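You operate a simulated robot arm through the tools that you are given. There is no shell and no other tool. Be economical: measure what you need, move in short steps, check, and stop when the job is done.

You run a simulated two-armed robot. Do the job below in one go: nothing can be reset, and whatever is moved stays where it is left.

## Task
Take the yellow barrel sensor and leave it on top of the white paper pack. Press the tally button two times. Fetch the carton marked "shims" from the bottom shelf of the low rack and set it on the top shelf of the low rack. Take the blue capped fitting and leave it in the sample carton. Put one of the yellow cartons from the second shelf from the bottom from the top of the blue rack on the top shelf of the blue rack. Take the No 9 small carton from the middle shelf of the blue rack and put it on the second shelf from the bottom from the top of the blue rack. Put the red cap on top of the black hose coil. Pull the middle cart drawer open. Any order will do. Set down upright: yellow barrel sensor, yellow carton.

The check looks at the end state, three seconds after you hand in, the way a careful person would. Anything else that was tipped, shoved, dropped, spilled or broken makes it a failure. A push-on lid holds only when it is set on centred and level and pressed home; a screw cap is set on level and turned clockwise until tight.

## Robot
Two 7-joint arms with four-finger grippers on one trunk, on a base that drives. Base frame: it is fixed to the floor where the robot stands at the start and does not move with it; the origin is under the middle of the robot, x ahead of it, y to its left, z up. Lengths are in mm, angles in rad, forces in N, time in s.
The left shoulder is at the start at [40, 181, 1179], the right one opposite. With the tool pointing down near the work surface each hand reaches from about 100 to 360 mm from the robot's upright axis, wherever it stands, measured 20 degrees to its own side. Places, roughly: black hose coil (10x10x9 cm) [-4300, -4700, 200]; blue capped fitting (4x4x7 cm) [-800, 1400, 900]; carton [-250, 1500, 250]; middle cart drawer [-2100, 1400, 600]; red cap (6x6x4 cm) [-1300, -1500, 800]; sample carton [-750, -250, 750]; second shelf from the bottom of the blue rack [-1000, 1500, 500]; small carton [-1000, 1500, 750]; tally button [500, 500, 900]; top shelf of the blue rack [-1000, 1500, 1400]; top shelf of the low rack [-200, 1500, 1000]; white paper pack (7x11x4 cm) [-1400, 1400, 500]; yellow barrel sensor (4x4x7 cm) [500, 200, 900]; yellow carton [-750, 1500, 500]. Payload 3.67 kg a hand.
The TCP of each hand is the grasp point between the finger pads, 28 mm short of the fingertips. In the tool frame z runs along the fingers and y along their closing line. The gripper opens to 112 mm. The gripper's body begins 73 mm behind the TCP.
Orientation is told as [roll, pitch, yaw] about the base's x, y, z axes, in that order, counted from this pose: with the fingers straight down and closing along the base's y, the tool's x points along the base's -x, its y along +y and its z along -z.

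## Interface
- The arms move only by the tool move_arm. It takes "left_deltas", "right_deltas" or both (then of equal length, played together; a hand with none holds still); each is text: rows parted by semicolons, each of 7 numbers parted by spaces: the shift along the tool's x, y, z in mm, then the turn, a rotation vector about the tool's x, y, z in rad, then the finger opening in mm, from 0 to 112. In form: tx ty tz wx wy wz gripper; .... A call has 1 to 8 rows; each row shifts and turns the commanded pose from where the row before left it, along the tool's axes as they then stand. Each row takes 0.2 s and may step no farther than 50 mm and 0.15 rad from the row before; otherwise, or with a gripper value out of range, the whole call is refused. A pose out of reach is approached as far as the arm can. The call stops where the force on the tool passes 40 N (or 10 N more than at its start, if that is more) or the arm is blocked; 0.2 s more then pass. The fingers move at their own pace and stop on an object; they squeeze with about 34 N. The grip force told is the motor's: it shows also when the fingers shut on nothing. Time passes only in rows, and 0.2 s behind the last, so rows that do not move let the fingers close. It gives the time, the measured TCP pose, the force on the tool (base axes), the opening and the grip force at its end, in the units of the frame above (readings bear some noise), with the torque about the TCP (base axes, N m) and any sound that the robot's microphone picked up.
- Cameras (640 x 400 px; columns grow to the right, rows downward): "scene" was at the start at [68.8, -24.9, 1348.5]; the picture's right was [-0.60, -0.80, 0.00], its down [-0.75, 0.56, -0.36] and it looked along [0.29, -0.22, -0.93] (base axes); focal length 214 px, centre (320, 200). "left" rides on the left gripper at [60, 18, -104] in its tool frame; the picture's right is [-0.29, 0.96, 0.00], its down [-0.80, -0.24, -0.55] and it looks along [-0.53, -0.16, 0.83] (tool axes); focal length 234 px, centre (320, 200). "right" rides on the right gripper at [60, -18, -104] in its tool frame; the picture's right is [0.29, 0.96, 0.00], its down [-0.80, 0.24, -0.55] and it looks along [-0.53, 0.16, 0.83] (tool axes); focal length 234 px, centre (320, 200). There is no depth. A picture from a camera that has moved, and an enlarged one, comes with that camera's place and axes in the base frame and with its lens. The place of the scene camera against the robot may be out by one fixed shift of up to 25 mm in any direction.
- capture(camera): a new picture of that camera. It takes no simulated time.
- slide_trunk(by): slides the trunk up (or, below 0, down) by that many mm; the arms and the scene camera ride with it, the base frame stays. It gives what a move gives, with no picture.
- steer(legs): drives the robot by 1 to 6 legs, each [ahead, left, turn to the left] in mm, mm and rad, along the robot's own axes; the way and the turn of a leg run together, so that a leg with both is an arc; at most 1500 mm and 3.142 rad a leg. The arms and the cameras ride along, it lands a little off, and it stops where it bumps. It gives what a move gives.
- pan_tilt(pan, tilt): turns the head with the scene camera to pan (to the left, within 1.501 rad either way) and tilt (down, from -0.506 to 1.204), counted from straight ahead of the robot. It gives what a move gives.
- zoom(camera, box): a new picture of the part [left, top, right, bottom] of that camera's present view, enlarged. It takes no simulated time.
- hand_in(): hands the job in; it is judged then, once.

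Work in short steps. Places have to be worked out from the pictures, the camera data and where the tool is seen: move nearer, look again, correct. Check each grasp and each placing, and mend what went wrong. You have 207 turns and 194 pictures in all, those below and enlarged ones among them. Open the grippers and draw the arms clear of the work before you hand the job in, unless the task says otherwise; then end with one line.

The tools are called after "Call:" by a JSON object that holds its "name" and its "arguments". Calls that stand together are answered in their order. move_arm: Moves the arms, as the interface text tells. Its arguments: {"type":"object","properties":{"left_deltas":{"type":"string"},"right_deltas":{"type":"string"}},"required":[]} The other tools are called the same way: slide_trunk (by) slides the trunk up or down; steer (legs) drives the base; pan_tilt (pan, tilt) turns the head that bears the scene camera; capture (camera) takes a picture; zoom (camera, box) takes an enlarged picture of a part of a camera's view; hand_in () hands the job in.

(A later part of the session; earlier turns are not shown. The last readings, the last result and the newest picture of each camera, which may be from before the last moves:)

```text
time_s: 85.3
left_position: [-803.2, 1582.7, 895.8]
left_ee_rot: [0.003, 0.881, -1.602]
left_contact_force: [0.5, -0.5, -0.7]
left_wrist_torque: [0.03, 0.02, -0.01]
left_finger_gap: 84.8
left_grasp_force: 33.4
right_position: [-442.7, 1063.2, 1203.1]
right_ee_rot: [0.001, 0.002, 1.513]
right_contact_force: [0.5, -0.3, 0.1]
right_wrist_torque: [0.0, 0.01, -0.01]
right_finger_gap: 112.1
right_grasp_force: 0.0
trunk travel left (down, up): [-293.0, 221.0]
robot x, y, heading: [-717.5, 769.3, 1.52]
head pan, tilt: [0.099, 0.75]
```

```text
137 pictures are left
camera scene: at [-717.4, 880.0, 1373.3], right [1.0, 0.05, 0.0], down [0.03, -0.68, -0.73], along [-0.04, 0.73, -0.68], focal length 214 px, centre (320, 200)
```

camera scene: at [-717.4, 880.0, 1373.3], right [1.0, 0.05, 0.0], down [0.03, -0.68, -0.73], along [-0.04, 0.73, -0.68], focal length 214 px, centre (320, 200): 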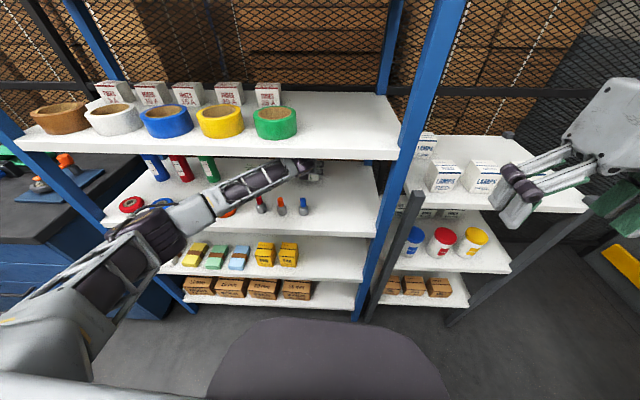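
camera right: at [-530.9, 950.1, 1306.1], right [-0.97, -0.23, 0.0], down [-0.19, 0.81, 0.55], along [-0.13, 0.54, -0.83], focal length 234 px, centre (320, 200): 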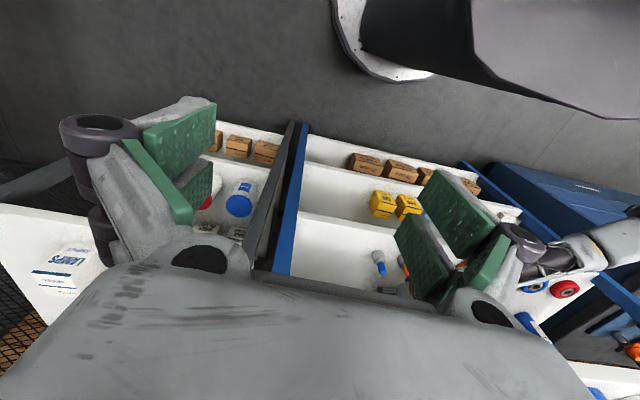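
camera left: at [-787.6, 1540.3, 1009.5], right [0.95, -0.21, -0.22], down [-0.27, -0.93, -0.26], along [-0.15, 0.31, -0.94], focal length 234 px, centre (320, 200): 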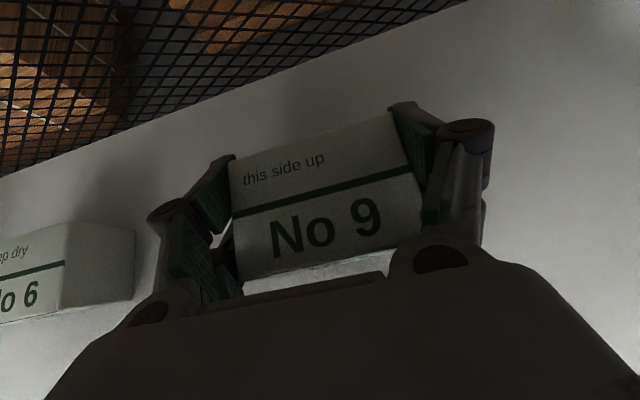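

All fittings fine. Another 120 to the right, then withdraw straight back.

Call:
{"name": "steer", "arguments": {"legs": [[0, -118, 0], [-200, 0, 0]]}}

Call:
{"name": "capture", "arguments": {"camera": "left"}}

Call:
{"name": "capture", "arguments": {"camera": "scene"}}

```text
time_s: 87.8
left_position: [-693.5, 1377.5, 897.5]
left_ee_rot: [0.003, 0.884, -1.605]
left_contact_force: [0.4, -0.2, -0.4]
left_wrist_torque: [-0.03, 0.01, 0.03]
left_finger_gap: 84.6
left_grasp_force: 34.3
right_position: [-335.2, 856.9, 1202.4]
right_ee_rot: [0.001, 0.003, 1.514]
right_contact_force: [0.0, 0.4, -0.2]
right_wrist_torque: [0.02, -0.03, 0.02]
right_finger_gap: 112.1
right_grasp_force: 0.0
trunk travel left (down, up): [-293.0, 221.0]
robot x, y, heading: [-610.6, 559.4, 1.52]
head pan, tilt: [0.099, 0.75]
```

```text
136 pictures are left
camera left: at [-678.4, 1334.1, 1009.8], right [0.95, -0.22, -0.22], down [-0.27, -0.93, -0.26], along [-0.15, 0.31, -0.94], focal length 234 px, centre (320, 200)
```

left: 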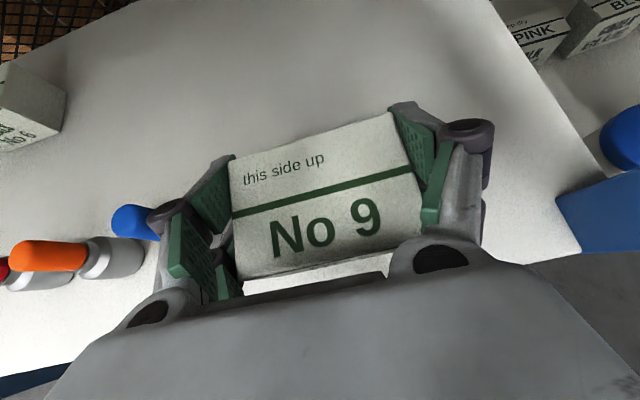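

```text
135 pictures are left
camera scene: at [-609.8, 673.4, 1373.3], right [1.0, 0.05, 0.0], down [0.03, -0.68, -0.73], along [-0.03, 0.73, -0.68], focal length 214 px, centre (320, 200)
```

scene: 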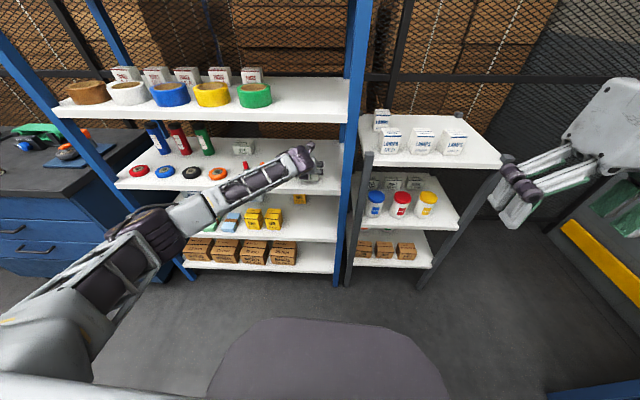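

I back out fully, lower the trunk to bring No 9 to the second shelf's level, and look.

Call:
{"name": "steer", "arguments": {"legs": [[-150, 0, 0]]}}

Call:
{"name": "slide_trunk", "arguments": {"by": -273}}

Call:
{"name": "capture", "arguments": {"camera": "left"}}

Call:
{"name": "capture", "arguments": {"camera": "scene"}}

```text
time_s: 89.3
left_position: [-701.2, 1245.4, 897.8]
left_ee_rot: [0.005, 0.885, -1.601]
left_contact_force: [-0.1, 0.9, -1.3]
left_wrist_torque: [-0.02, 0.0, 0.02]
left_finger_gap: 84.8
left_grasp_force: 33.6
right_position: [-341.0, 725.4, 1203.6]
right_ee_rot: [0.0, 0.0, 1.516]
right_contact_force: [0.2, -0.2, -0.8]
right_wrist_torque: [-0.04, 0.0, 0.03]
right_finger_gap: 111.9
right_grasp_force: 0.1
trunk travel left (down, up): [-293.0, 221.0]
robot x, y, heading: [-619.2, 429.2, 1.514]
head pan, tilt: [0.099, 0.75]
stopped in leg 1: the robot was blocked; the commanded pose is now the measured one
```

```text
time_s: 92.1
left_position: [-699.9, 1245.1, 626.4]
left_ee_rot: [0.006, 0.885, -1.602]
left_contact_force: [-0.3, 0.5, -0.5]
left_wrist_torque: [0.02, 0.0, 0.0]
left_finger_gap: 84.4
left_grasp_force: 33.9
right_position: [-342.4, 723.7, 929.5]
right_ee_rot: [0.002, 0.001, 1.513]
right_contact_force: [0.7, 0.4, 0.0]
right_wrist_torque: [0.02, 0.01, 0.02]
right_finger_gap: 112.0
right_grasp_force: 0.1
trunk travel left (down, up): [-20.0, 494.0]
robot x, y, heading: [-617.1, 428.1, 1.516]
head pan, tilt: [0.099, 0.75]
```

```text
134 pictures are left
camera left: at [-686.0, 1202.6, 738.7], right [0.95, -0.22, -0.22], down [-0.27, -0.92, -0.27], along [-0.15, 0.31, -0.94], focal length 234 px, centre (320, 200)
```

left: 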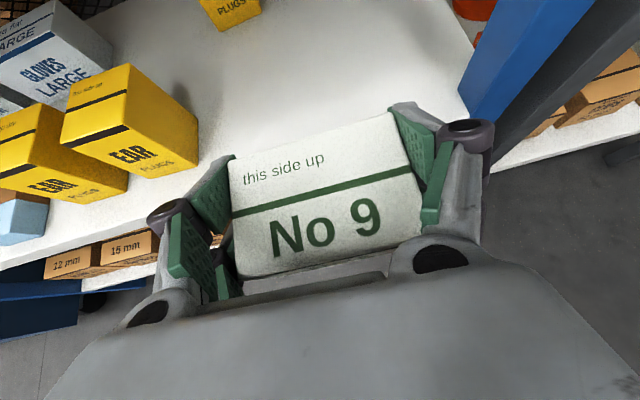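

```text
133 pictures are left
camera scene: at [-617.5, 542.0, 1100.4], right [1.0, 0.05, 0.0], down [0.03, -0.68, -0.73], along [-0.03, 0.73, -0.68], focal length 214 px, centre (320, 200)
```

scene: 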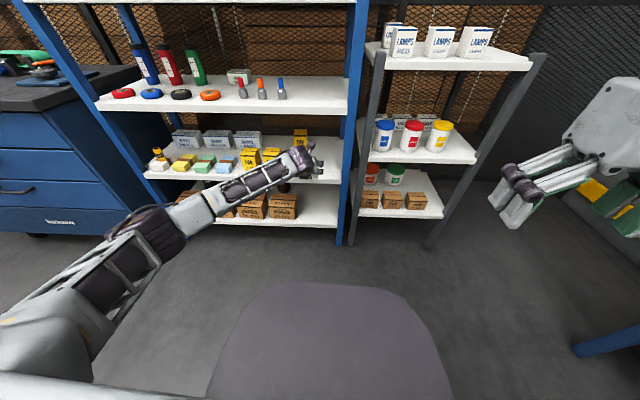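

The base touched the table behind while backing; noted. I drive ahead 155 so No 9 is over the free right part of the second shelf.

Call:
{"name": "steer", "arguments": {"legs": [[155, 0, 0]]}}

Call:
{"name": "move_arm", "arguments": {"left_deltas": "-15.4 0 12.7 0 0 0 75; -15.4 0 12.7 0 0 0 75; -7.7 0 6.4 0 0 0 75; 0 0 0 0 0 0 75"}}

Call:
{"name": "capture", "arguments": {"camera": "left"}}

Call:
{"name": "zoom", "arguments": {"camera": "scene", "box": [120, 60, 400, 235]}}

```text
time_s: 93.5
left_position: [-693.2, 1400.2, 625.3]
left_ee_rot: [0.005, 0.884, -1.602]
left_contact_force: [0.0, -0.6, -1.3]
left_wrist_torque: [-0.02, -0.02, -0.01]
left_finger_gap: 84.6
left_grasp_force: 34.1
right_position: [-333.7, 879.1, 930.1]
right_ee_rot: [0.002, 0.002, 1.515]
right_contact_force: [-0.4, -0.2, -0.5]
right_wrist_torque: [-0.07, 0.02, -0.01]
right_finger_gap: 112.0
right_grasp_force: 0.0
trunk travel left (down, up): [-20.0, 494.0]
robot x, y, heading: [-612.6, 582.6, 1.516]
head pan, tilt: [0.099, 0.75]
```

```text
time_s: 94.5
left_position: [-693.5, 1400.2, 575.6]
left_ee_rot: [0.006, 0.885, -1.604]
left_contact_force: [-0.7, -0.6, -0.5]
left_wrist_torque: [0.01, 0.02, -0.03]
left_finger_gap: 84.5
left_grasp_force: 34.1
right_position: [-333.5, 879.2, 929.6]
right_ee_rot: [0.001, -0.001, 1.515]
right_contact_force: [-0.3, 0.6, 0.2]
right_wrist_torque: [0.0, 0.02, 0.03]
right_finger_gap: 112.0
right_grasp_force: 0.2
trunk travel left (down, up): [-20.0, 494.0]
robot x, y, heading: [-609.0, 584.6, 1.512]
head pan, tilt: [0.099, 0.75]
```

```text
132 pictures are left
camera left: at [-678.3, 1357.0, 688.4], right [0.95, -0.22, -0.22], down [-0.27, -0.92, -0.27], along [-0.15, 0.31, -0.94], focal length 234 px, centre (320, 200)
```

left: 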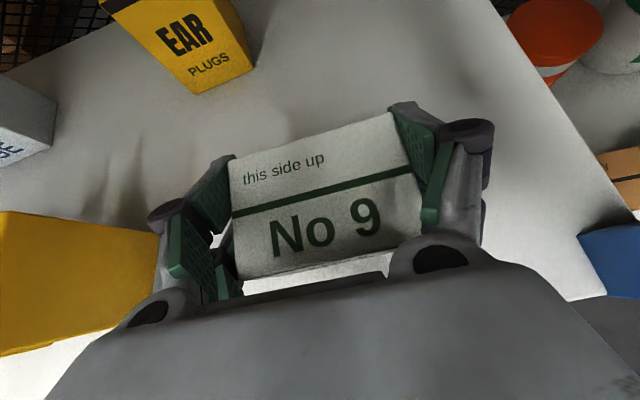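

```text
2.29 times, centred on (260, 148) of scene
camera zoom: at [-609.2, 695.8, 1100.3], right [1.0, 0.05, 0.0], down [0.03, -0.68, -0.73], along [-0.03, 0.73, -0.68], focal length 490 px, centre (457, 320)
```

zoom: 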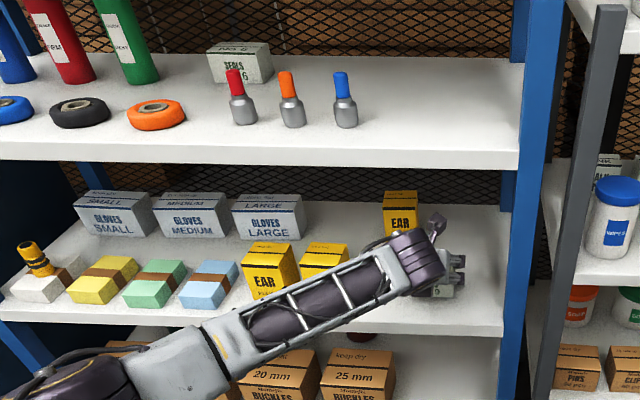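

All good. I lower in small steps until the carton touches the shelf.

Call:
{"name": "move_arm", "arguments": {"left_deltas": "-7.7 0 6.4 0 0 0 75; -3.1 0 2.55 0 0 0 75; -3.1 0 2.55 0 0 0 75; 0 0 0 0 0 0 75"}}

Call:
{"name": "move_arm", "arguments": {"left_deltas": "-2.3 0 1.9 0 0 0 75; 0 0 0 0 0 0 75"}}

Call:
{"name": "move_arm", "arguments": {"left_deltas": "-2.3 0 1.9 0 0 0 75; 0 0 0 0 0 0 75"}}

```text
time_s: 95.5
left_position: [-693.2, 1399.3, 558.5]
left_ee_rot: [0.006, 0.887, -1.603]
left_contact_force: [0.6, 0.2, -0.8]
left_wrist_torque: [0.01, -0.01, -0.02]
left_finger_gap: 84.6
left_grasp_force: 34.2
right_position: [-332.7, 879.5, 929.4]
right_ee_rot: [0.001, -0.002, 1.516]
right_contact_force: [-0.1, 0.1, 0.0]
right_wrist_torque: [-0.02, -0.01, 0.0]
right_finger_gap: 112.0
right_grasp_force: 0.0
trunk travel left (down, up): [-20.0, 494.0]
robot x, y, heading: [-612.3, 589.0, 1.514]
head pan, tilt: [0.099, 0.75]
```

```text
time_s: 96.1
left_position: [-691.8, 1399.7, 554.5]
left_ee_rot: [0.005, 0.884, -1.602]
left_contact_force: [-0.6, 0.2, -1.3]
left_wrist_torque: [-0.03, 0.02, -0.02]
left_finger_gap: 84.4
left_grasp_force: 33.9
right_position: [-333.4, 877.9, 929.3]
right_ee_rot: [0.002, -0.001, 1.515]
right_contact_force: [0.4, -0.6, 0.0]
right_wrist_torque: [-0.01, -0.03, 0.0]
right_finger_gap: 112.1
right_grasp_force: 0.2
trunk travel left (down, up): [-20.0, 494.0]
robot x, y, heading: [-607.8, 587.2, 1.516]
head pan, tilt: [0.099, 0.75]
```

```text
time_s: 96.7
left_position: [-693.5, 1401.1, 554.2]
left_ee_rot: [0.009, 0.887, -1.6]
left_contact_force: [-1.2, 2.1, 8.2]
left_wrist_torque: [-0.29, -0.24, 0.03]
left_finger_gap: 84.4
left_grasp_force: 33.9
right_position: [-333.7, 878.0, 931.2]
right_ee_rot: [0.002, 0.0, 1.514]
right_contact_force: [-0.1, 0.1, -0.2]
right_wrist_torque: [-0.02, 0.04, -0.02]
right_finger_gap: 112.2
right_grasp_force: 0.0
trunk travel left (down, up): [-20.0, 494.0]
robot x, y, heading: [-608.2, 586.0, 1.515]
head pan, tilt: [0.099, 0.75]
```

Contact at z≈554 (8 N). I open, rise 60 and check.

Call:
{"name": "move_arm", "arguments": {"left_deltas": "0 0 0 0 0 0 95; 0 0 0 0 0 0 104; 0 0 0 0 0 0 104; 23 0 -19 0 0 0 104; 30 0 -25 0 0 0 104; 0 0 0 0 0 0 104"}}

Call:
{"name": "capture", "arguments": {"camera": "left"}}

```text
time_s: 98.1
left_position: [-691.2, 1398.2, 620.6]
left_ee_rot: [0.006, 0.886, -1.602]
left_contact_force: [-1.0, 0.4, 0.0]
left_wrist_torque: [-0.01, 0.01, -0.01]
left_finger_gap: 104.1
left_grasp_force: 0.1
right_position: [-333.5, 877.4, 930.0]
right_ee_rot: [0.001, -0.001, 1.514]
right_contact_force: [-0.4, -0.1, -0.6]
right_wrist_torque: [0.01, 0.01, 0.03]
right_finger_gap: 112.0
right_grasp_force: 0.0
trunk travel left (down, up): [-20.0, 494.0]
robot x, y, heading: [-608.6, 581.3, 1.519]
head pan, tilt: [0.099, 0.75]
```

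```text
130 pictures are left
camera left: at [-677.5, 1356.1, 733.3], right [0.95, -0.22, -0.22], down [-0.27, -0.92, -0.27], along [-0.15, 0.31, -0.94], focal length 234 px, centre (320, 200)
```

left: 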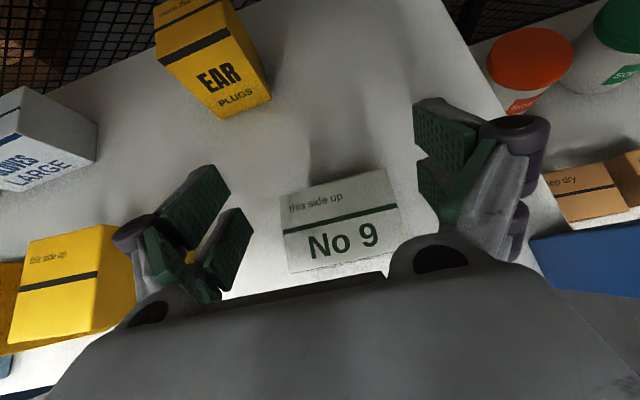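

No 9 rests on the second shelf. I back out, shift left in front of the yellow cartons, and flatten the hand to pitch ≈1.2.

Call:
{"name": "steer", "arguments": {"legs": [[-125, 0, 0], [0, 170, 0]]}}

Call:
{"name": "move_arm", "arguments": {"left_deltas": "0 0 0 0 0.11 0 104; 0 0 0 0 0.11 0 104; 0 0 0 0 0.1 0 104; 0 0 0 0 0 0 104"}}

Call:
{"name": "capture", "arguments": {"camera": "left"}}

```text
time_s: 100.4
left_position: [-870.2, 1283.8, 619.8]
left_ee_rot: [0.006, 0.886, -1.6]
left_contact_force: [-0.8, -0.2, 0.1]
left_wrist_torque: [-0.01, -0.01, -0.01]
left_finger_gap: 104.1
left_grasp_force: 0.1
right_position: [-510.9, 763.6, 930.9]
right_ee_rot: [0.0, 0.001, 1.514]
right_contact_force: [0.0, 0.3, 1.1]
right_wrist_torque: [0.0, -0.06, 0.02]
right_finger_gap: 111.9
right_grasp_force: 0.0
trunk travel left (down, up): [-20.0, 494.0]
robot x, y, heading: [-785.6, 469.3, 1.517]
head pan, tilt: [0.099, 0.75]
```

```text
time_s: 101.4
left_position: [-868.7, 1284.2, 620.5]
left_ee_rot: [0.009, 1.206, -1.596]
left_contact_force: [-0.4, 0.2, -0.3]
left_wrist_torque: [0.02, -0.01, 0.01]
left_finger_gap: 104.2
left_grasp_force: 0.1
right_position: [-511.1, 763.9, 929.4]
right_ee_rot: [0.001, 0.0, 1.517]
right_contact_force: [-0.4, 0.1, -0.7]
right_wrist_torque: [0.0, -0.04, -0.02]
right_finger_gap: 111.8
right_grasp_force: 0.1
trunk travel left (down, up): [-20.0, 494.0]
robot x, y, heading: [-783.2, 471.3, 1.514]
head pan, tilt: [0.099, 0.75]
```

```text
129 pictures are left
camera left: at [-855.8, 1208.1, 714.3], right [0.95, -0.14, -0.27], down [-0.27, -0.79, -0.55], along [-0.14, 0.59, -0.79], focal length 234 px, centre (320, 200)
```

left: 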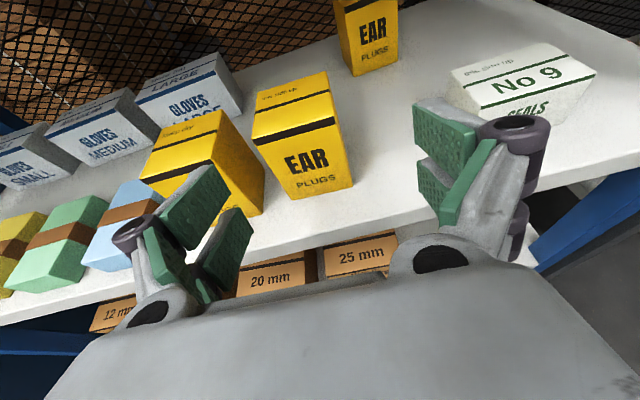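

EAR carton: x −922…−855, front y≈1363, 80 tall; neighbour gap 36 mm. I set opening 86, line up at x≈−888, lower to z≈565 and advance part way.

Call:
{"name": "move_arm", "arguments": {"left_deltas": "0 -22 0 0 0 0 86; -25.7 0 9.8 0 0 0 86; -25.7 0 9.8 0 0 0 86; 12.5 0 32.7 0 0 0 86; 0 0 0 0 0 0 86"}}

Call:
{"name": "capture", "arguments": {"camera": "left"}}

```text
time_s: 102.6
left_position: [-890.1, 1320.8, 565.6]
left_ee_rot: [0.006, 1.205, -1.6]
left_contact_force: [0.3, -0.4, 0.3]
left_wrist_torque: [0.0, -0.04, -0.04]
left_finger_gap: 85.9
left_grasp_force: 0.0
right_position: [-511.2, 763.5, 930.5]
right_ee_rot: [0.001, 0.001, 1.514]
right_contact_force: [-0.8, -0.4, -0.3]
right_wrist_torque: [-0.02, -0.03, -0.01]
right_finger_gap: 112.2
right_grasp_force: 0.1
trunk travel left (down, up): [-20.0, 494.0]
robot x, y, heading: [-787.1, 467.3, 1.514]
head pan, tilt: [0.099, 0.75]
```

```text
128 pictures are left
camera left: at [-876.8, 1243.8, 658.4], right [0.95, -0.14, -0.27], down [-0.27, -0.79, -0.55], along [-0.14, 0.59, -0.79], focal length 234 px, centre (320, 200)
```

left: 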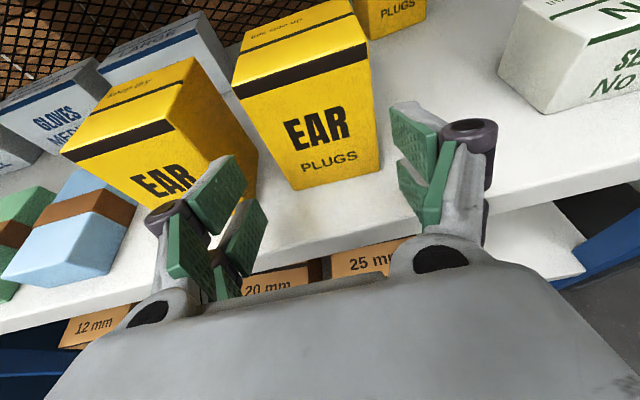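

Gap to the neighbour is about 40 mm. I set 80 mm opening, bias 3 mm right, go in 67 mm and check before closing.

Call:
{"name": "move_arm", "arguments": {"left_deltas": "0 3 0 0 0 0 80; 8 0 20.9 0 0 0 80; 8 0 20.9 0 0 0 80; 8 0 20.9 0 0 0 80; 0 0 0 0 0 0 80"}}

Call:
{"name": "capture", "arguments": {"camera": "left"}}

```text
time_s: 103.8
left_position: [-884.5, 1387.7, 566.2]
left_ee_rot: [0.008, 1.203, -1.598]
left_contact_force: [-0.5, 0.1, -0.7]
left_wrist_torque: [-0.05, 0.0, 0.03]
left_finger_gap: 79.9
left_grasp_force: 0.0
right_position: [-511.7, 763.3, 929.6]
right_ee_rot: [0.003, 0.0, 1.515]
right_contact_force: [0.4, -0.3, -0.3]
right_wrist_torque: [-0.01, 0.0, 0.0]
right_finger_gap: 111.9
right_grasp_force: 0.1
trunk travel left (down, up): [-20.0, 494.0]
robot x, y, heading: [-788.8, 468.1, 1.52]
head pan, tilt: [0.099, 0.75]
```

```text
127 pictures are left
camera left: at [-871.3, 1311.7, 659.0], right [0.95, -0.14, -0.27], down [-0.27, -0.79, -0.55], along [-0.14, 0.59, -0.79], focal length 234 px, centre (320, 200)
```

left: 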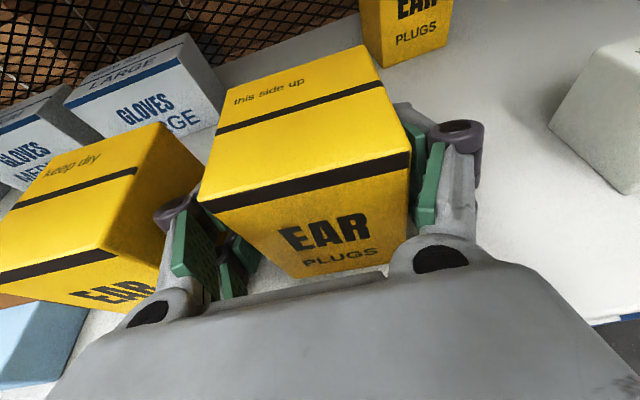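

Both fingers straddle the carton with no contact. I close and lift straight up.

Call:
{"name": "move_arm", "arguments": {"left_deltas": "0 0 0 0 0 0 60; 0 0 0 0 0 0 60; 0 0 0 0 0 0 60; 4.7 0 -1.8 0 0 0 60; 14 0 -5.4 0 0 0 60; 0 0 0 0 0 0 60"}}

Call:
{"name": "capture", "arguments": {"camera": "left"}}

```text
time_s: 105.2
left_position: [-884.9, 1386.8, 585.5]
left_ee_rot: [0.01, 1.205, -1.597]
left_contact_force: [-0.1, 0.2, -0.3]
left_wrist_torque: [-0.01, 0.02, 0.01]
left_finger_gap: 67.6
left_grasp_force: 33.5
right_position: [-510.3, 763.9, 930.5]
right_ee_rot: [0.0, -0.001, 1.515]
right_contact_force: [-0.2, -0.2, -0.6]
right_wrist_torque: [0.02, 0.03, 0.0]
right_finger_gap: 112.1
right_grasp_force: 0.1
trunk travel left (down, up): [-20.0, 494.0]
robot x, y, heading: [-786.6, 468.3, 1.517]
head pan, tilt: [0.099, 0.75]
```

```text
126 pictures are left
camera left: at [-871.5, 1311.6, 678.8], right [0.95, -0.14, -0.27], down [-0.27, -0.79, -0.55], along [-0.14, 0.59, -0.79], focal length 234 px, centre (320, 200)
```

left: 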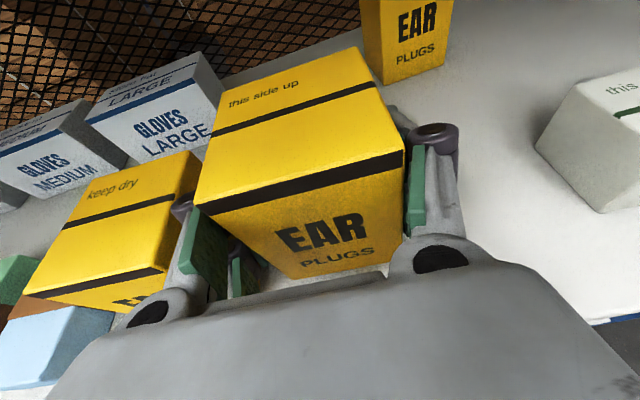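

Lifted cleanly. I pull it back out 180 mm past the shelf front, then raise the trunk fully.

Call:
{"name": "move_arm", "arguments": {"left_deltas": "-12.9 0 -33.6 0 0 0 60; -12.9 0 -33.6 0 0 0 60; -12.9 0 -33.6 0 0 0 60; -12.9 0 -33.6 0 0 0 60; -12.9 0 -33.6 0 0 0 60; 0 0 0 0 0 0 60"}}

Call:
{"name": "slide_trunk", "arguments": {"by": 490}}

Call:
{"name": "pan_tilt", "arguments": {"pan": 0.0, "tilt": 0.3}}

Call:
{"name": "capture", "arguments": {"camera": "scene"}}

```text
time_s: 106.6
left_position: [-891.4, 1207.5, 586.0]
left_ee_rot: [0.007, 1.205, -1.595]
left_contact_force: [-0.2, -0.5, -0.9]
left_wrist_torque: [0.01, 0.0, 0.0]
left_finger_gap: 67.4
left_grasp_force: 34.1
right_position: [-509.8, 765.1, 929.7]
right_ee_rot: [-0.001, 0.0, 1.514]
right_contact_force: [-0.1, -0.2, 0.5]
right_wrist_torque: [-0.02, -0.01, 0.02]
right_finger_gap: 111.9
right_grasp_force: 0.2
trunk travel left (down, up): [-20.0, 494.0]
robot x, y, heading: [-788.2, 470.0, 1.52]
head pan, tilt: [0.099, 0.75]
```

```text
refused: 490 is not a number from -400 to 400
```

```text
time_s: 107.5
left_position: [-890.8, 1208.6, 585.0]
left_ee_rot: [0.009, 1.206, -1.597]
left_contact_force: [0.4, -0.4, -0.9]
left_wrist_torque: [0.01, 0.01, 0.0]
left_finger_gap: 67.5
left_grasp_force: 34.1
right_position: [-509.9, 763.7, 930.5]
right_ee_rot: [0.0, 0.0, 1.514]
right_contact_force: [-0.9, 0.2, 0.4]
right_wrist_torque: [0.03, 0.0, 0.01]
right_finger_gap: 112.1
right_grasp_force: 0.1
trunk travel left (down, up): [-20.0, 494.0]
robot x, y, heading: [-785.5, 469.3, 1.516]
head pan, tilt: [0.0, 0.3]
```

```text
125 pictures are left
camera scene: at [-777.4, 591.7, 1140.6], right [1.0, -0.05, 0.0], down [-0.02, -0.3, -0.95], along [0.05, 0.95, -0.3], focal length 214 px, centre (320, 200)
```

scene: 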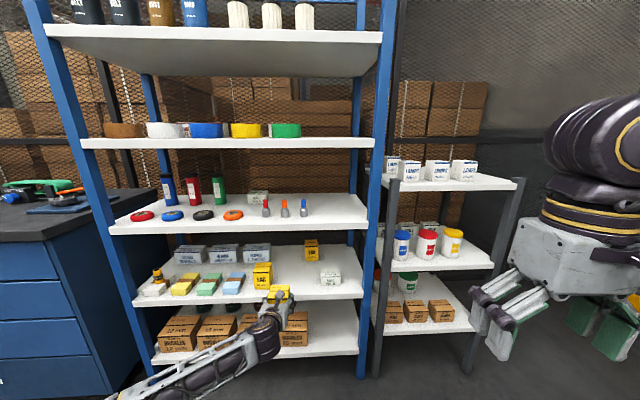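

The slide limit is 400 per call; I raise in two steps.

Call:
{"name": "slide_trunk", "arguments": {"by": 400}}

Call:
{"name": "slide_trunk", "arguments": {"by": 90}}

Call:
{"name": "capture", "arguments": {"camera": "scene"}}

```text
time_s: 111.4
left_position: [-891.2, 1208.3, 984.2]
left_ee_rot: [0.009, 1.204, -1.596]
left_contact_force: [-0.1, -0.1, -0.1]
left_wrist_torque: [0.01, -0.04, -0.01]
left_finger_gap: 67.2
left_grasp_force: 34.3
right_position: [-509.5, 763.3, 1330.5]
right_ee_rot: [0.003, -0.001, 1.516]
right_contact_force: [-0.1, 0.5, -0.3]
right_wrist_torque: [0.02, -0.04, -0.02]
right_finger_gap: 112.1
right_grasp_force: 0.0
trunk travel left (down, up): [-420.0, 94.0]
robot x, y, heading: [-785.0, 468.9, 1.52]
head pan, tilt: [0.0, 0.3]
```

```text
time_s: 112.6
left_position: [-891.2, 1207.2, 1073.9]
left_ee_rot: [0.006, 1.206, -1.596]
left_contact_force: [-0.6, -0.5, -0.9]
left_wrist_torque: [0.02, 0.03, 0.01]
left_finger_gap: 67.4
left_grasp_force: 34.6
right_position: [-510.6, 764.4, 1418.6]
right_ee_rot: [0.003, 0.0, 1.516]
right_contact_force: [0.7, 0.0, -0.3]
right_wrist_torque: [-0.03, -0.01, -0.01]
right_finger_gap: 112.1
right_grasp_force: 0.0
trunk travel left (down, up): [-510.0, 4.0]
robot x, y, heading: [-784.7, 467.7, 1.514]
head pan, tilt: [0.0, 0.3]
```

```text
124 pictures are left
camera scene: at [-777.3, 591.9, 1630.7], right [1.0, -0.05, 0.0], down [-0.02, -0.3, -0.96], along [0.05, 0.95, -0.3], focal length 214 px, centre (320, 200)
```

scene: 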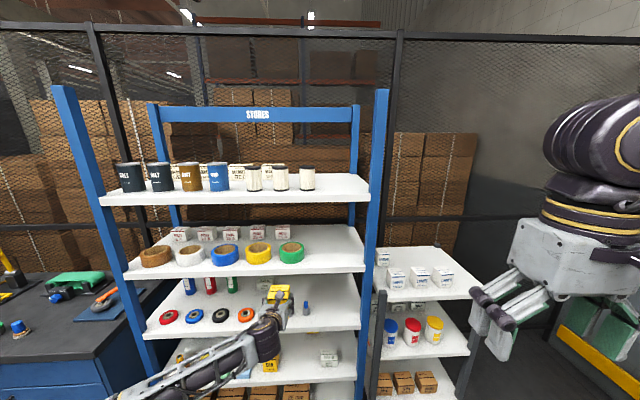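

Top shelf is at ≈1422 with free room right of the white cylinders (x≈−665). I raise the arm and shift the base right.

Call:
{"name": "move_arm", "arguments": {"left_deltas": "42 0 -16.1 0 0 0 60; 42 0 -16.1 0 0 0 60; 42 0 -16.1 0 0 0 60; 42 0 -16.1 0 0 0 60; 42 0 -16.1 0 0 0 60; 42 0 -16.1 0 0 0 60; 42 0 -16.1 0 0 0 60; 42 0 -16.1 0 0 0 60"}}

Call:
{"name": "move_arm", "arguments": {"left_deltas": "42 0 -16.1 0 0 0 60; 24 0 -9.2 0 0 0 60; 0 0 0 0 0 0 60"}}

Call:
{"name": "steer", "arguments": {"legs": [[0, -222, 0]]}}

Call:
{"name": "capture", "arguments": {"camera": "left"}}

Call:
{"name": "capture", "arguments": {"camera": "scene"}}

```text
time_s: 114.4
left_position: [-892.6, 1207.4, 1433.5]
left_ee_rot: [0.005, 1.204, -1.601]
left_contact_force: [0.0, -0.5, -1.4]
left_wrist_torque: [0.02, 0.01, 0.05]
left_finger_gap: 67.4
left_grasp_force: 34.1
right_position: [-509.5, 763.2, 1420.9]
right_ee_rot: [0.001, 0.0, 1.515]
right_contact_force: [0.9, 0.2, -0.1]
right_wrist_torque: [0.03, 0.03, 0.03]
right_finger_gap: 112.3
right_grasp_force: 0.1
trunk travel left (down, up): [-510.0, 4.0]
robot x, y, heading: [-787.5, 470.7, 1.515]
head pan, tilt: [0.0, 0.3]
```

```text
time_s: 115.2
left_position: [-893.4, 1209.1, 1504.0]
left_ee_rot: [0.008, 1.205, -1.598]
left_contact_force: [0.0, 0.1, -0.6]
left_wrist_torque: [0.02, 0.03, -0.01]
left_finger_gap: 67.5
left_grasp_force: 34.3
right_position: [-511.4, 764.3, 1420.7]
right_ee_rot: [0.0, -0.001, 1.515]
right_contact_force: [0.2, 0.8, 0.1]
right_wrist_torque: [-0.04, 0.01, 0.0]
right_finger_gap: 112.0
right_grasp_force: 0.0
trunk travel left (down, up): [-510.0, 4.0]
robot x, y, heading: [-785.9, 469.1, 1.517]
head pan, tilt: [0.0, 0.3]
```

```text
time_s: 116.9
left_position: [-678.7, 1197.0, 1506.0]
left_ee_rot: [0.016, 1.204, -1.587]
left_contact_force: [-0.2, -0.5, -0.8]
left_wrist_torque: [0.0, -0.03, -0.02]
left_finger_gap: 67.7
left_grasp_force: 33.4
right_position: [-295.5, 753.0, 1421.1]
right_ee_rot: [-0.002, 0.0, 1.518]
right_contact_force: [-0.8, -0.5, 0.5]
right_wrist_torque: [0.01, -0.04, 0.01]
right_finger_gap: 112.0
right_grasp_force: 0.2
trunk travel left (down, up): [-510.0, 4.0]
robot x, y, heading: [-564.8, 456.8, 1.521]
head pan, tilt: [0.0, 0.3]
```

```text
123 pictures are left
camera left: at [-665.2, 1121.4, 1598.3], right [0.96, -0.13, -0.26], down [-0.26, -0.8, -0.55], along [-0.14, 0.59, -0.79], focal length 234 px, centre (320, 200)
```

left: 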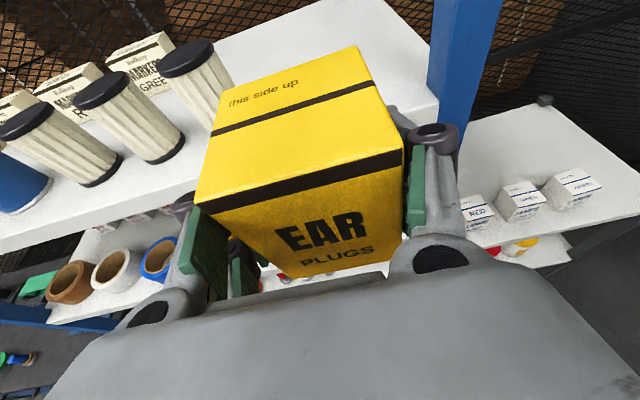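

```text
122 pictures are left
camera scene: at [-561.7, 580.6, 1630.4], right [1.0, -0.05, 0.0], down [-0.01, -0.3, -0.96], along [0.05, 0.95, -0.3], focal length 214 px, centre (320, 200)
```

scene: 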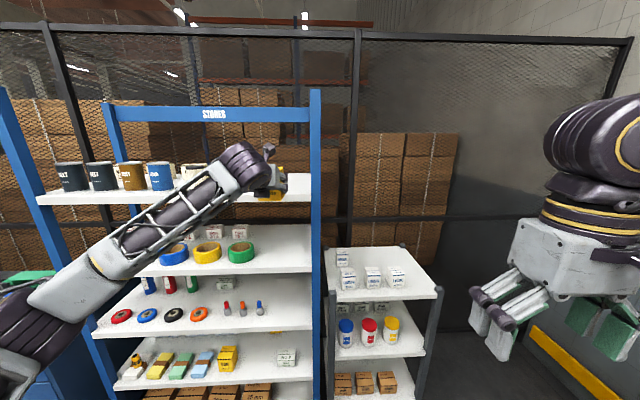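

Room confirmed (x −800…−575). I drive ahead 185 to put the carton over the shelf.

Call:
{"name": "steer", "arguments": {"legs": [[185, 0, 0]]}}

Call:
{"name": "move_arm", "arguments": {"left_deltas": "-14 0 5.4 0 0 0 60; -9.3 0 3.6 0 0 0 60; 0 0 0 0 0 0 60"}}

Call:
{"name": "capture", "arguments": {"camera": "left"}}

```text
time_s: 118.5
left_position: [-666.2, 1375.4, 1507.0]
left_ee_rot: [0.009, 1.211, -1.593]
left_contact_force: [0.0, -0.6, -1.5]
left_wrist_torque: [-0.02, -0.05, 0.0]
left_finger_gap: 67.6
left_grasp_force: 34.3
right_position: [-281.9, 933.0, 1421.4]
right_ee_rot: [0.001, -0.005, 1.519]
right_contact_force: [0.2, -1.0, 0.0]
right_wrist_torque: [0.06, 0.04, -0.01]
right_finger_gap: 111.8
right_grasp_force: 0.1
trunk travel left (down, up): [-510.0, 4.0]
robot x, y, heading: [-557.7, 644.0, 1.519]
head pan, tilt: [0.0, 0.3]
```

```text
time_s: 119.3
left_position: [-666.6, 1377.2, 1485.1]
left_ee_rot: [0.015, 1.213, -1.589]
left_contact_force: [0.1, -1.0, 18.7]
left_wrist_torque: [-0.26, 0.42, 0.06]
left_finger_gap: 67.5
left_grasp_force: 34.0
right_position: [-282.6, 935.1, 1421.3]
right_ee_rot: [0.002, -0.003, 1.519]
right_contact_force: [-0.1, 0.6, 0.3]
right_wrist_torque: [-0.01, -0.03, -0.01]
right_finger_gap: 112.1
right_grasp_force: 0.1
trunk travel left (down, up): [-510.0, 4.0]
robot x, y, heading: [-558.8, 643.8, 1.518]
head pan, tilt: [0.0, 0.3]
```

```text
121 pictures are left
camera left: at [-653.1, 1300.9, 1577.9], right [0.96, -0.13, -0.27], down [-0.26, -0.79, -0.55], along [-0.14, 0.6, -0.79], focal length 234 px, centre (320, 200)
```

left: 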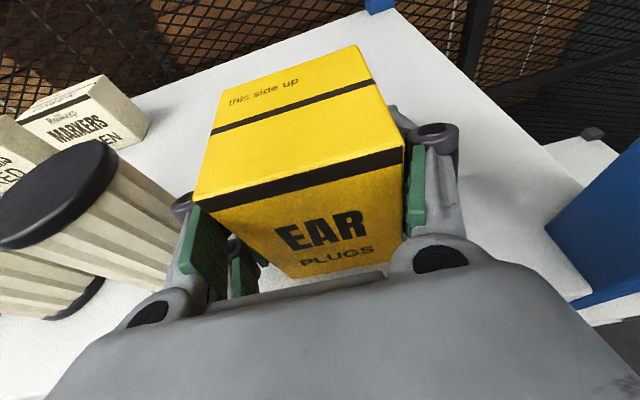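

Contact made. I relieve 1.5 mm, open to 86, and withdraw along the fingers.

Call:
{"name": "move_arm", "arguments": {"left_deltas": "1.4 0 -0.5 0 0 0 60; 0 0 0 0 0 0 75; 0 0 0 0 0 0 86; 0 0 0 0 0 0 86; -5 0 -14 0 0 0 86; -10 0 -28 0 0 0 86; 0 0 -45 0 0 0 86; 0 0 -45 0 0 0 86"}}

Call:
{"name": "capture", "arguments": {"camera": "left"}}

```text
time_s: 121.1
left_position: [-672.1, 1250.6, 1515.3]
left_ee_rot: [0.006, 1.206, -1.595]
left_contact_force: [0.9, -0.8, 0.6]
left_wrist_torque: [0.02, 0.0, -0.02]
left_finger_gap: 86.2
left_grasp_force: 0.1
right_position: [-282.6, 936.7, 1420.3]
right_ee_rot: [0.001, -0.001, 1.519]
right_contact_force: [-0.6, -0.3, 0.1]
right_wrist_torque: [-0.02, -0.02, 0.0]
right_finger_gap: 111.9
right_grasp_force: 0.1
trunk travel left (down, up): [-510.0, 4.0]
robot x, y, heading: [-556.9, 646.2, 1.519]
head pan, tilt: [0.0, 0.3]
```

```text
120 pictures are left
camera left: at [-657.4, 1175.3, 1609.7], right [0.95, -0.13, -0.27], down [-0.26, -0.79, -0.55], along [-0.14, 0.59, -0.79], focal length 234 px, centre (320, 200)
```

left: 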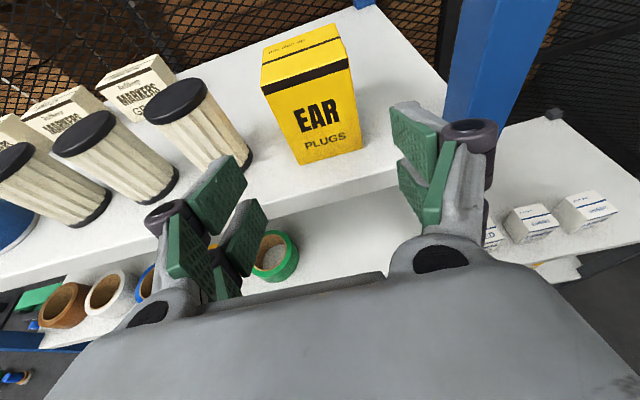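

The yellow carton stands upright on the top shelf. Next the low rack: I back off, move right, and lower the trunk to look at the bottom shelf.

Call:
{"name": "steer", "arguments": {"legs": [[-160, 0, 0], [0, -400, 0]]}}

Call:
{"name": "slide_trunk", "arguments": {"by": -400}}

Call:
{"name": "slide_trunk", "arguments": {"by": -110}}

Call:
{"name": "pan_tilt", "arguments": {"pan": 0.0, "tilt": 0.6}}

Call:
{"name": "capture", "arguments": {"camera": "scene"}}

```text
time_s: 124.7
left_position: [-279.6, 1074.0, 1515.6]
left_ee_rot: [0.012, 1.205, -1.587]
left_contact_force: [-0.5, -0.4, -0.4]
left_wrist_torque: [-0.01, -0.01, -0.01]
left_finger_gap: 85.9
left_grasp_force: 0.1
right_position: [109.9, 760.0, 1420.0]
right_ee_rot: [0.0, 0.0, 1.523]
right_contact_force: [-0.5, 0.5, -0.2]
right_wrist_torque: [0.0, 0.04, -0.02]
right_finger_gap: 112.1
right_grasp_force: 0.0
trunk travel left (down, up): [-510.0, 4.0]
robot x, y, heading: [-160.4, 462.5, 1.523]
head pan, tilt: [0.0, 0.3]
```

```text
time_s: 128.5
left_position: [-278.5, 1074.4, 1116.3]
left_ee_rot: [0.009, 1.207, -1.589]
left_contact_force: [-0.1, 0.0, 0.8]
left_wrist_torque: [0.0, 0.02, 0.01]
left_finger_gap: 85.7
left_grasp_force: 0.0
right_position: [111.5, 759.4, 1021.2]
right_ee_rot: [0.004, 0.0, 1.522]
right_contact_force: [1.1, -0.2, 0.0]
right_wrist_torque: [0.02, -0.03, 0.01]
right_finger_gap: 112.0
right_grasp_force: 0.0
trunk travel left (down, up): [-110.0, 404.0]
robot x, y, heading: [-163.6, 467.7, 1.529]
head pan, tilt: [0.0, 0.3]
```

```text
time_s: 129.9
left_position: [-280.1, 1072.1, 1009.9]
left_ee_rot: [0.022, 1.208, -1.577]
left_contact_force: [0.9, 0.3, 1.1]
left_wrist_torque: [0.04, -0.04, 0.0]
left_finger_gap: 86.2
left_grasp_force: 0.0
right_position: [108.6, 757.8, 915.4]
right_ee_rot: [-0.005, -0.008, 1.527]
right_contact_force: [-0.4, -0.6, -0.6]
right_wrist_torque: [0.01, -0.01, 0.02]
right_finger_gap: 111.8
right_grasp_force: 0.1
trunk travel left (down, up): [0.0, 514.0]
robot x, y, heading: [-160.6, 463.8, 1.525]
head pan, tilt: [0.0, 0.3]
```

```text
time_s: 130.8
left_position: [-281.9, 1071.2, 1009.0]
left_ee_rot: [0.024, 1.208, -1.577]
left_contact_force: [0.0, 0.4, -0.8]
left_wrist_torque: [0.04, 0.02, 0.02]
left_finger_gap: 86.1
left_grasp_force: 0.0
right_position: [106.9, 756.6, 916.3]
right_ee_rot: [-0.007, -0.01, 1.527]
right_contact_force: [0.2, 0.0, 0.4]
right_wrist_torque: [0.01, 0.04, -0.01]
right_finger_gap: 112.0
right_grasp_force: 0.1
trunk travel left (down, up): [0.0, 514.0]
robot x, y, heading: [-162.3, 464.2, 1.525]
head pan, tilt: [0.0, 0.6]
```

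```text
119 pictures are left
camera scene: at [-157.9, 578.2, 1095.4], right [1.0, -0.05, 0.0], down [-0.02, -0.56, -0.83], along [0.04, 0.83, -0.56], focal length 214 px, centre (320, 200)
```

scene: 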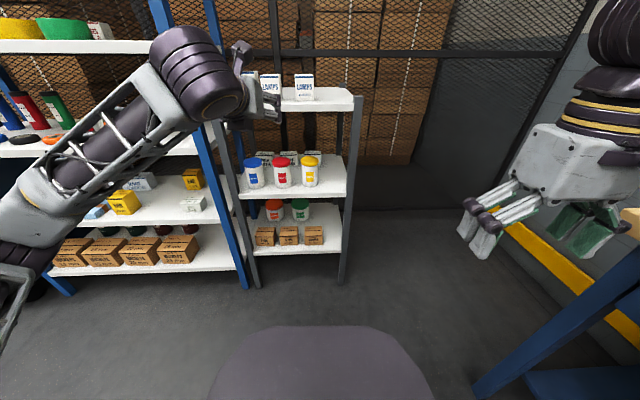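

Both hands read slightly tilted since the last slide, as if something rests against something. I raise the trunk 30 to see whether it clears.

Call:
{"name": "slide_trunk", "arguments": {"by": 40}}

Call:
{"name": "zoom", "arguments": {"camera": "scene", "box": [180, 60, 380, 290]}}

```text
time_s: 131.6
left_position: [-276.9, 1072.6, 1045.6]
left_ee_rot: [0.009, 1.204, -1.59]
left_contact_force: [0.7, -0.4, 0.6]
left_wrist_torque: [-0.03, 0.03, 0.02]
left_finger_gap: 86.1
left_grasp_force: 0.0
right_position: [111.2, 760.8, 949.6]
right_ee_rot: [0.003, 0.001, 1.521]
right_contact_force: [0.2, -0.3, 0.4]
right_wrist_torque: [0.0, 0.01, 0.04]
right_finger_gap: 112.1
right_grasp_force: 0.2
trunk travel left (down, up): [-40.0, 474.0]
robot x, y, heading: [-164.2, 462.2, 1.526]
head pan, tilt: [0.0, 0.6]
```

```text
1.74 times, centred on (280, 175) of scene
camera zoom: at [-153.8, 581.1, 1132.2], right [1.0, -0.05, 0.0], down [-0.03, -0.56, -0.82], along [0.04, 0.82, -0.57], focal length 373 px, centre (390, 244)
```

zoom: 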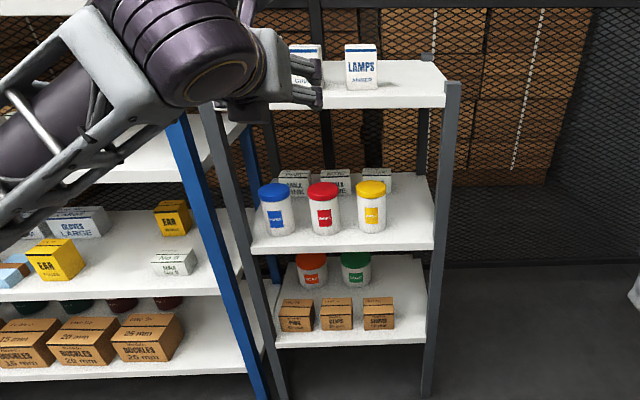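

Call:
{"name": "zoom", "arguments": {"camera": "scene", "box": [235, 205, 345, 270]}}

```text
5.82 times, centred on (290, 238) of scene
camera zoom: at [-153.8, 581.1, 1132.2], right [1.0, -0.05, 0.0], down [-0.03, -0.56, -0.82], along [0.04, 0.82, -0.57], focal length 1248 px, centre (494, -18)
```

zoom: 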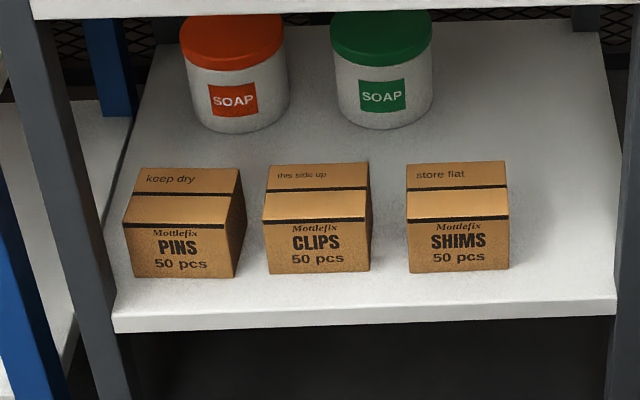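

SHIMS is the rightmost, near x≈−149, front y≈1408, about 93 wide. I lower the left hand in front of the rack, shifting it right, in stages.

Call:
{"name": "move_arm", "arguments": {"left_deltas": "0 45 0 0 0 0 104; -30 30 12 0 0 0 104; -42 0 16 0 0 0 104; -42 0 16 0 0 0 104; -42 0 16 0 0 0 104; -42 0 16 0 0 0 104; -42 0 16 0 0 0 104; -42 0 16 0 0 0 104"}}

Call:
{"name": "capture", "arguments": {"camera": "left"}}

Call:
{"name": "capture", "arguments": {"camera": "scene"}}

```text
time_s: 133.4
left_position: [-202.4, 1072.1, 741.8]
left_ee_rot: [0.009, 1.207, -1.588]
left_contact_force: [0.1, -0.2, -0.4]
left_wrist_torque: [0.0, 0.0, 0.01]
left_finger_gap: 103.9
left_grasp_force: 0.1
right_position: [111.2, 759.3, 949.9]
right_ee_rot: [0.001, 0.0, 1.521]
right_contact_force: [-0.4, -0.2, -0.2]
right_wrist_torque: [-0.01, 0.0, 0.01]
right_finger_gap: 112.1
right_grasp_force: 0.1
trunk travel left (down, up): [-40.0, 474.0]
robot x, y, heading: [-161.9, 461.4, 1.525]
head pan, tilt: [0.0, 0.6]
```

```text
116 pictures are left
camera left: at [-187.1, 995.9, 835.8], right [0.96, -0.13, -0.27], down [-0.26, -0.8, -0.55], along [-0.14, 0.59, -0.79], focal length 234 px, centre (320, 200)
```

left: 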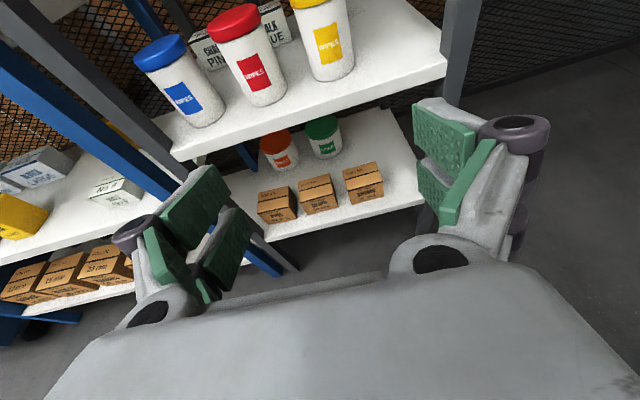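

```text
115 pictures are left
camera scene: at [-153.8, 581.1, 1132.6], right [1.0, -0.05, 0.0], down [-0.03, -0.56, -0.82], along [0.04, 0.82, -0.57], focal length 214 px, centre (320, 200)
```

scene: 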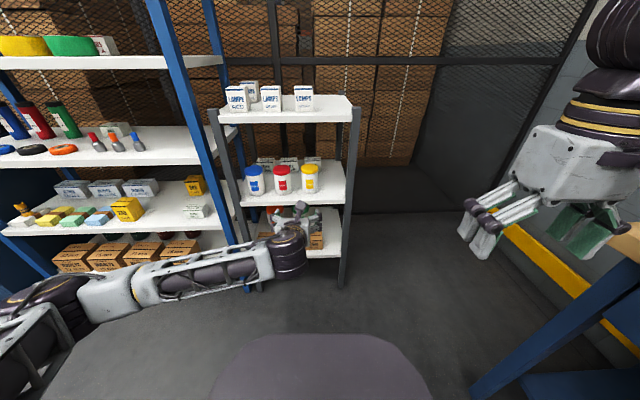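

I lower another 300 and re-measure.

Call:
{"name": "move_arm", "arguments": {"left_deltas": "-42 0 16 0 0 0 104; -42 0 16 0 0 0 104; -42 0 16 0 0 0 104; -42 0 16 0 0 0 104; -42 0 16 0 0 0 104; -42 0 16 0 0 0 104; 0 20 0 0 0 0 104; 0 30 0 0 0 0 104"}}

Call:
{"name": "zoom", "arguments": {"camera": "left", "box": [180, 0, 440, 200]}}

Call:
{"name": "capture", "arguments": {"camera": "scene"}}

```text
time_s: 135.2
left_position: [-150.6, 1069.8, 473.8]
left_ee_rot: [0.006, 1.205, -1.589]
left_contact_force: [0.5, -1.2, -0.4]
left_wrist_torque: [0.03, 0.04, 0.01]
left_finger_gap: 104.0
left_grasp_force: 0.0
right_position: [111.8, 759.5, 949.0]
right_ee_rot: [0.002, -0.001, 1.522]
right_contact_force: [0.2, -0.5, -0.1]
right_wrist_torque: [-0.03, 0.0, -0.03]
right_finger_gap: 111.9
right_grasp_force: 0.0
trunk travel left (down, up): [-40.0, 474.0]
robot x, y, heading: [-161.8, 464.5, 1.524]
head pan, tilt: [0.0, 0.6]
```

```text
2.00 times, centred on (310, 100) of left
camera zoom: at [-136.4, 993.5, 567.5], right [0.96, -0.13, -0.27], down [-0.26, -0.8, -0.55], along [-0.14, 0.59, -0.79], focal length 468 px, centre (340, 400)
```

zoom: 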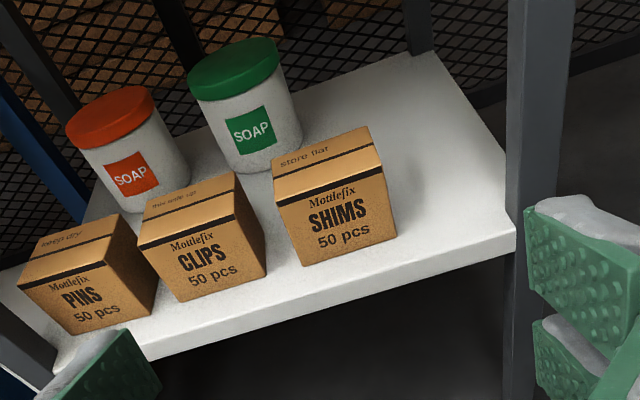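

```text
113 pictures are left
camera scene: at [-153.3, 580.8, 1132.6], right [1.0, -0.05, 0.0], down [-0.03, -0.56, -0.82], along [0.04, 0.82, -0.57], focal length 214 px, centre (320, 200)
```

scene: 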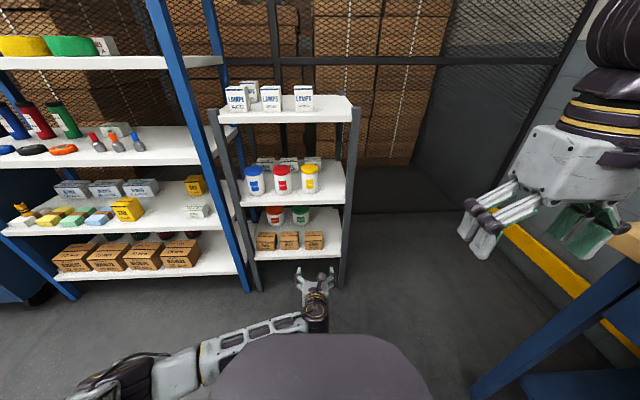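

Shelf ≈290; SHIMS spans x −201…−106, front y≈1367, 70 tall. I lower to z≈328 and drive ahead until tips are just short of it.

Call:
{"name": "move_arm", "arguments": {"left_deltas": "-45.5 0 17.4 0 0 0 106; -45.5 0 17.4 0 0 0 106; -45.5 0 17.4 0 0 0 106; 0 0 0 0 0 0 106"}}

Call:
{"name": "steer", "arguments": {"legs": [[220, 0, 0]]}}

Call:
{"name": "capture", "arguments": {"camera": "left"}}

Call:
{"name": "capture", "arguments": {"camera": "scene"}}

```text
time_s: 136.2
left_position: [-148.9, 1069.3, 327.9]
left_ee_rot: [0.011, 1.206, -1.588]
left_contact_force: [-0.1, 0.1, 0.7]
left_wrist_torque: [-0.02, -0.03, -0.01]
left_finger_gap: 105.9
left_grasp_force: 0.2
right_position: [111.6, 759.6, 948.6]
right_ee_rot: [0.002, -0.001, 1.52]
right_contact_force: [-0.4, -0.3, 0.7]
right_wrist_torque: [0.02, -0.01, -0.02]
right_finger_gap: 112.1
right_grasp_force: 0.1
trunk travel left (down, up): [-40.0, 474.0]
robot x, y, heading: [-160.6, 461.3, 1.526]
head pan, tilt: [0.0, 0.6]
```

```text
time_s: 137.9
left_position: [-139.7, 1286.4, 326.7]
left_ee_rot: [0.008, 1.203, -1.59]
left_contact_force: [-0.4, 0.8, 0.4]
left_wrist_torque: [0.03, 0.01, 0.0]
left_finger_gap: 105.9
left_grasp_force: 0.1
right_position: [122.3, 978.0, 949.1]
right_ee_rot: [0.001, -0.001, 1.52]
right_contact_force: [0.4, -0.1, 0.1]
right_wrist_torque: [-0.01, 0.01, 0.02]
right_finger_gap: 112.1
right_grasp_force: 0.1
trunk travel left (down, up): [-40.0, 474.0]
robot x, y, heading: [-151.2, 681.2, 1.523]
head pan, tilt: [0.0, 0.6]
```

```text
112 pictures are left
camera left: at [-124.4, 1211.8, 420.5], right [0.96, -0.13, -0.27], down [-0.26, -0.8, -0.55], along [-0.14, 0.59, -0.79], focal length 234 px, centre (320, 200)
```

left: 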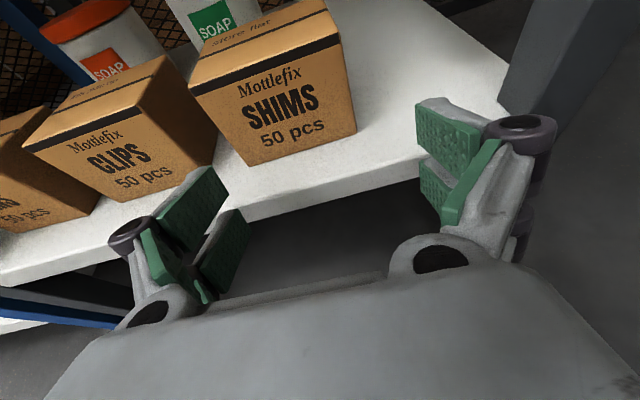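

```text
111 pictures are left
camera scene: at [-143.0, 799.6, 1132.5], right [1.0, -0.05, 0.0], down [-0.03, -0.57, -0.82], along [0.04, 0.82, -0.57], focal length 214 px, centre (320, 200)
```

scene: 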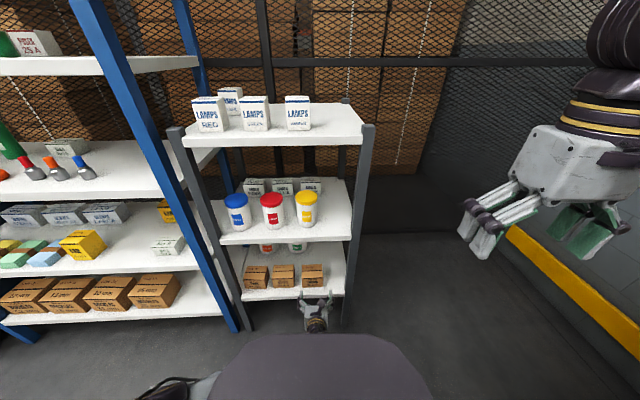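

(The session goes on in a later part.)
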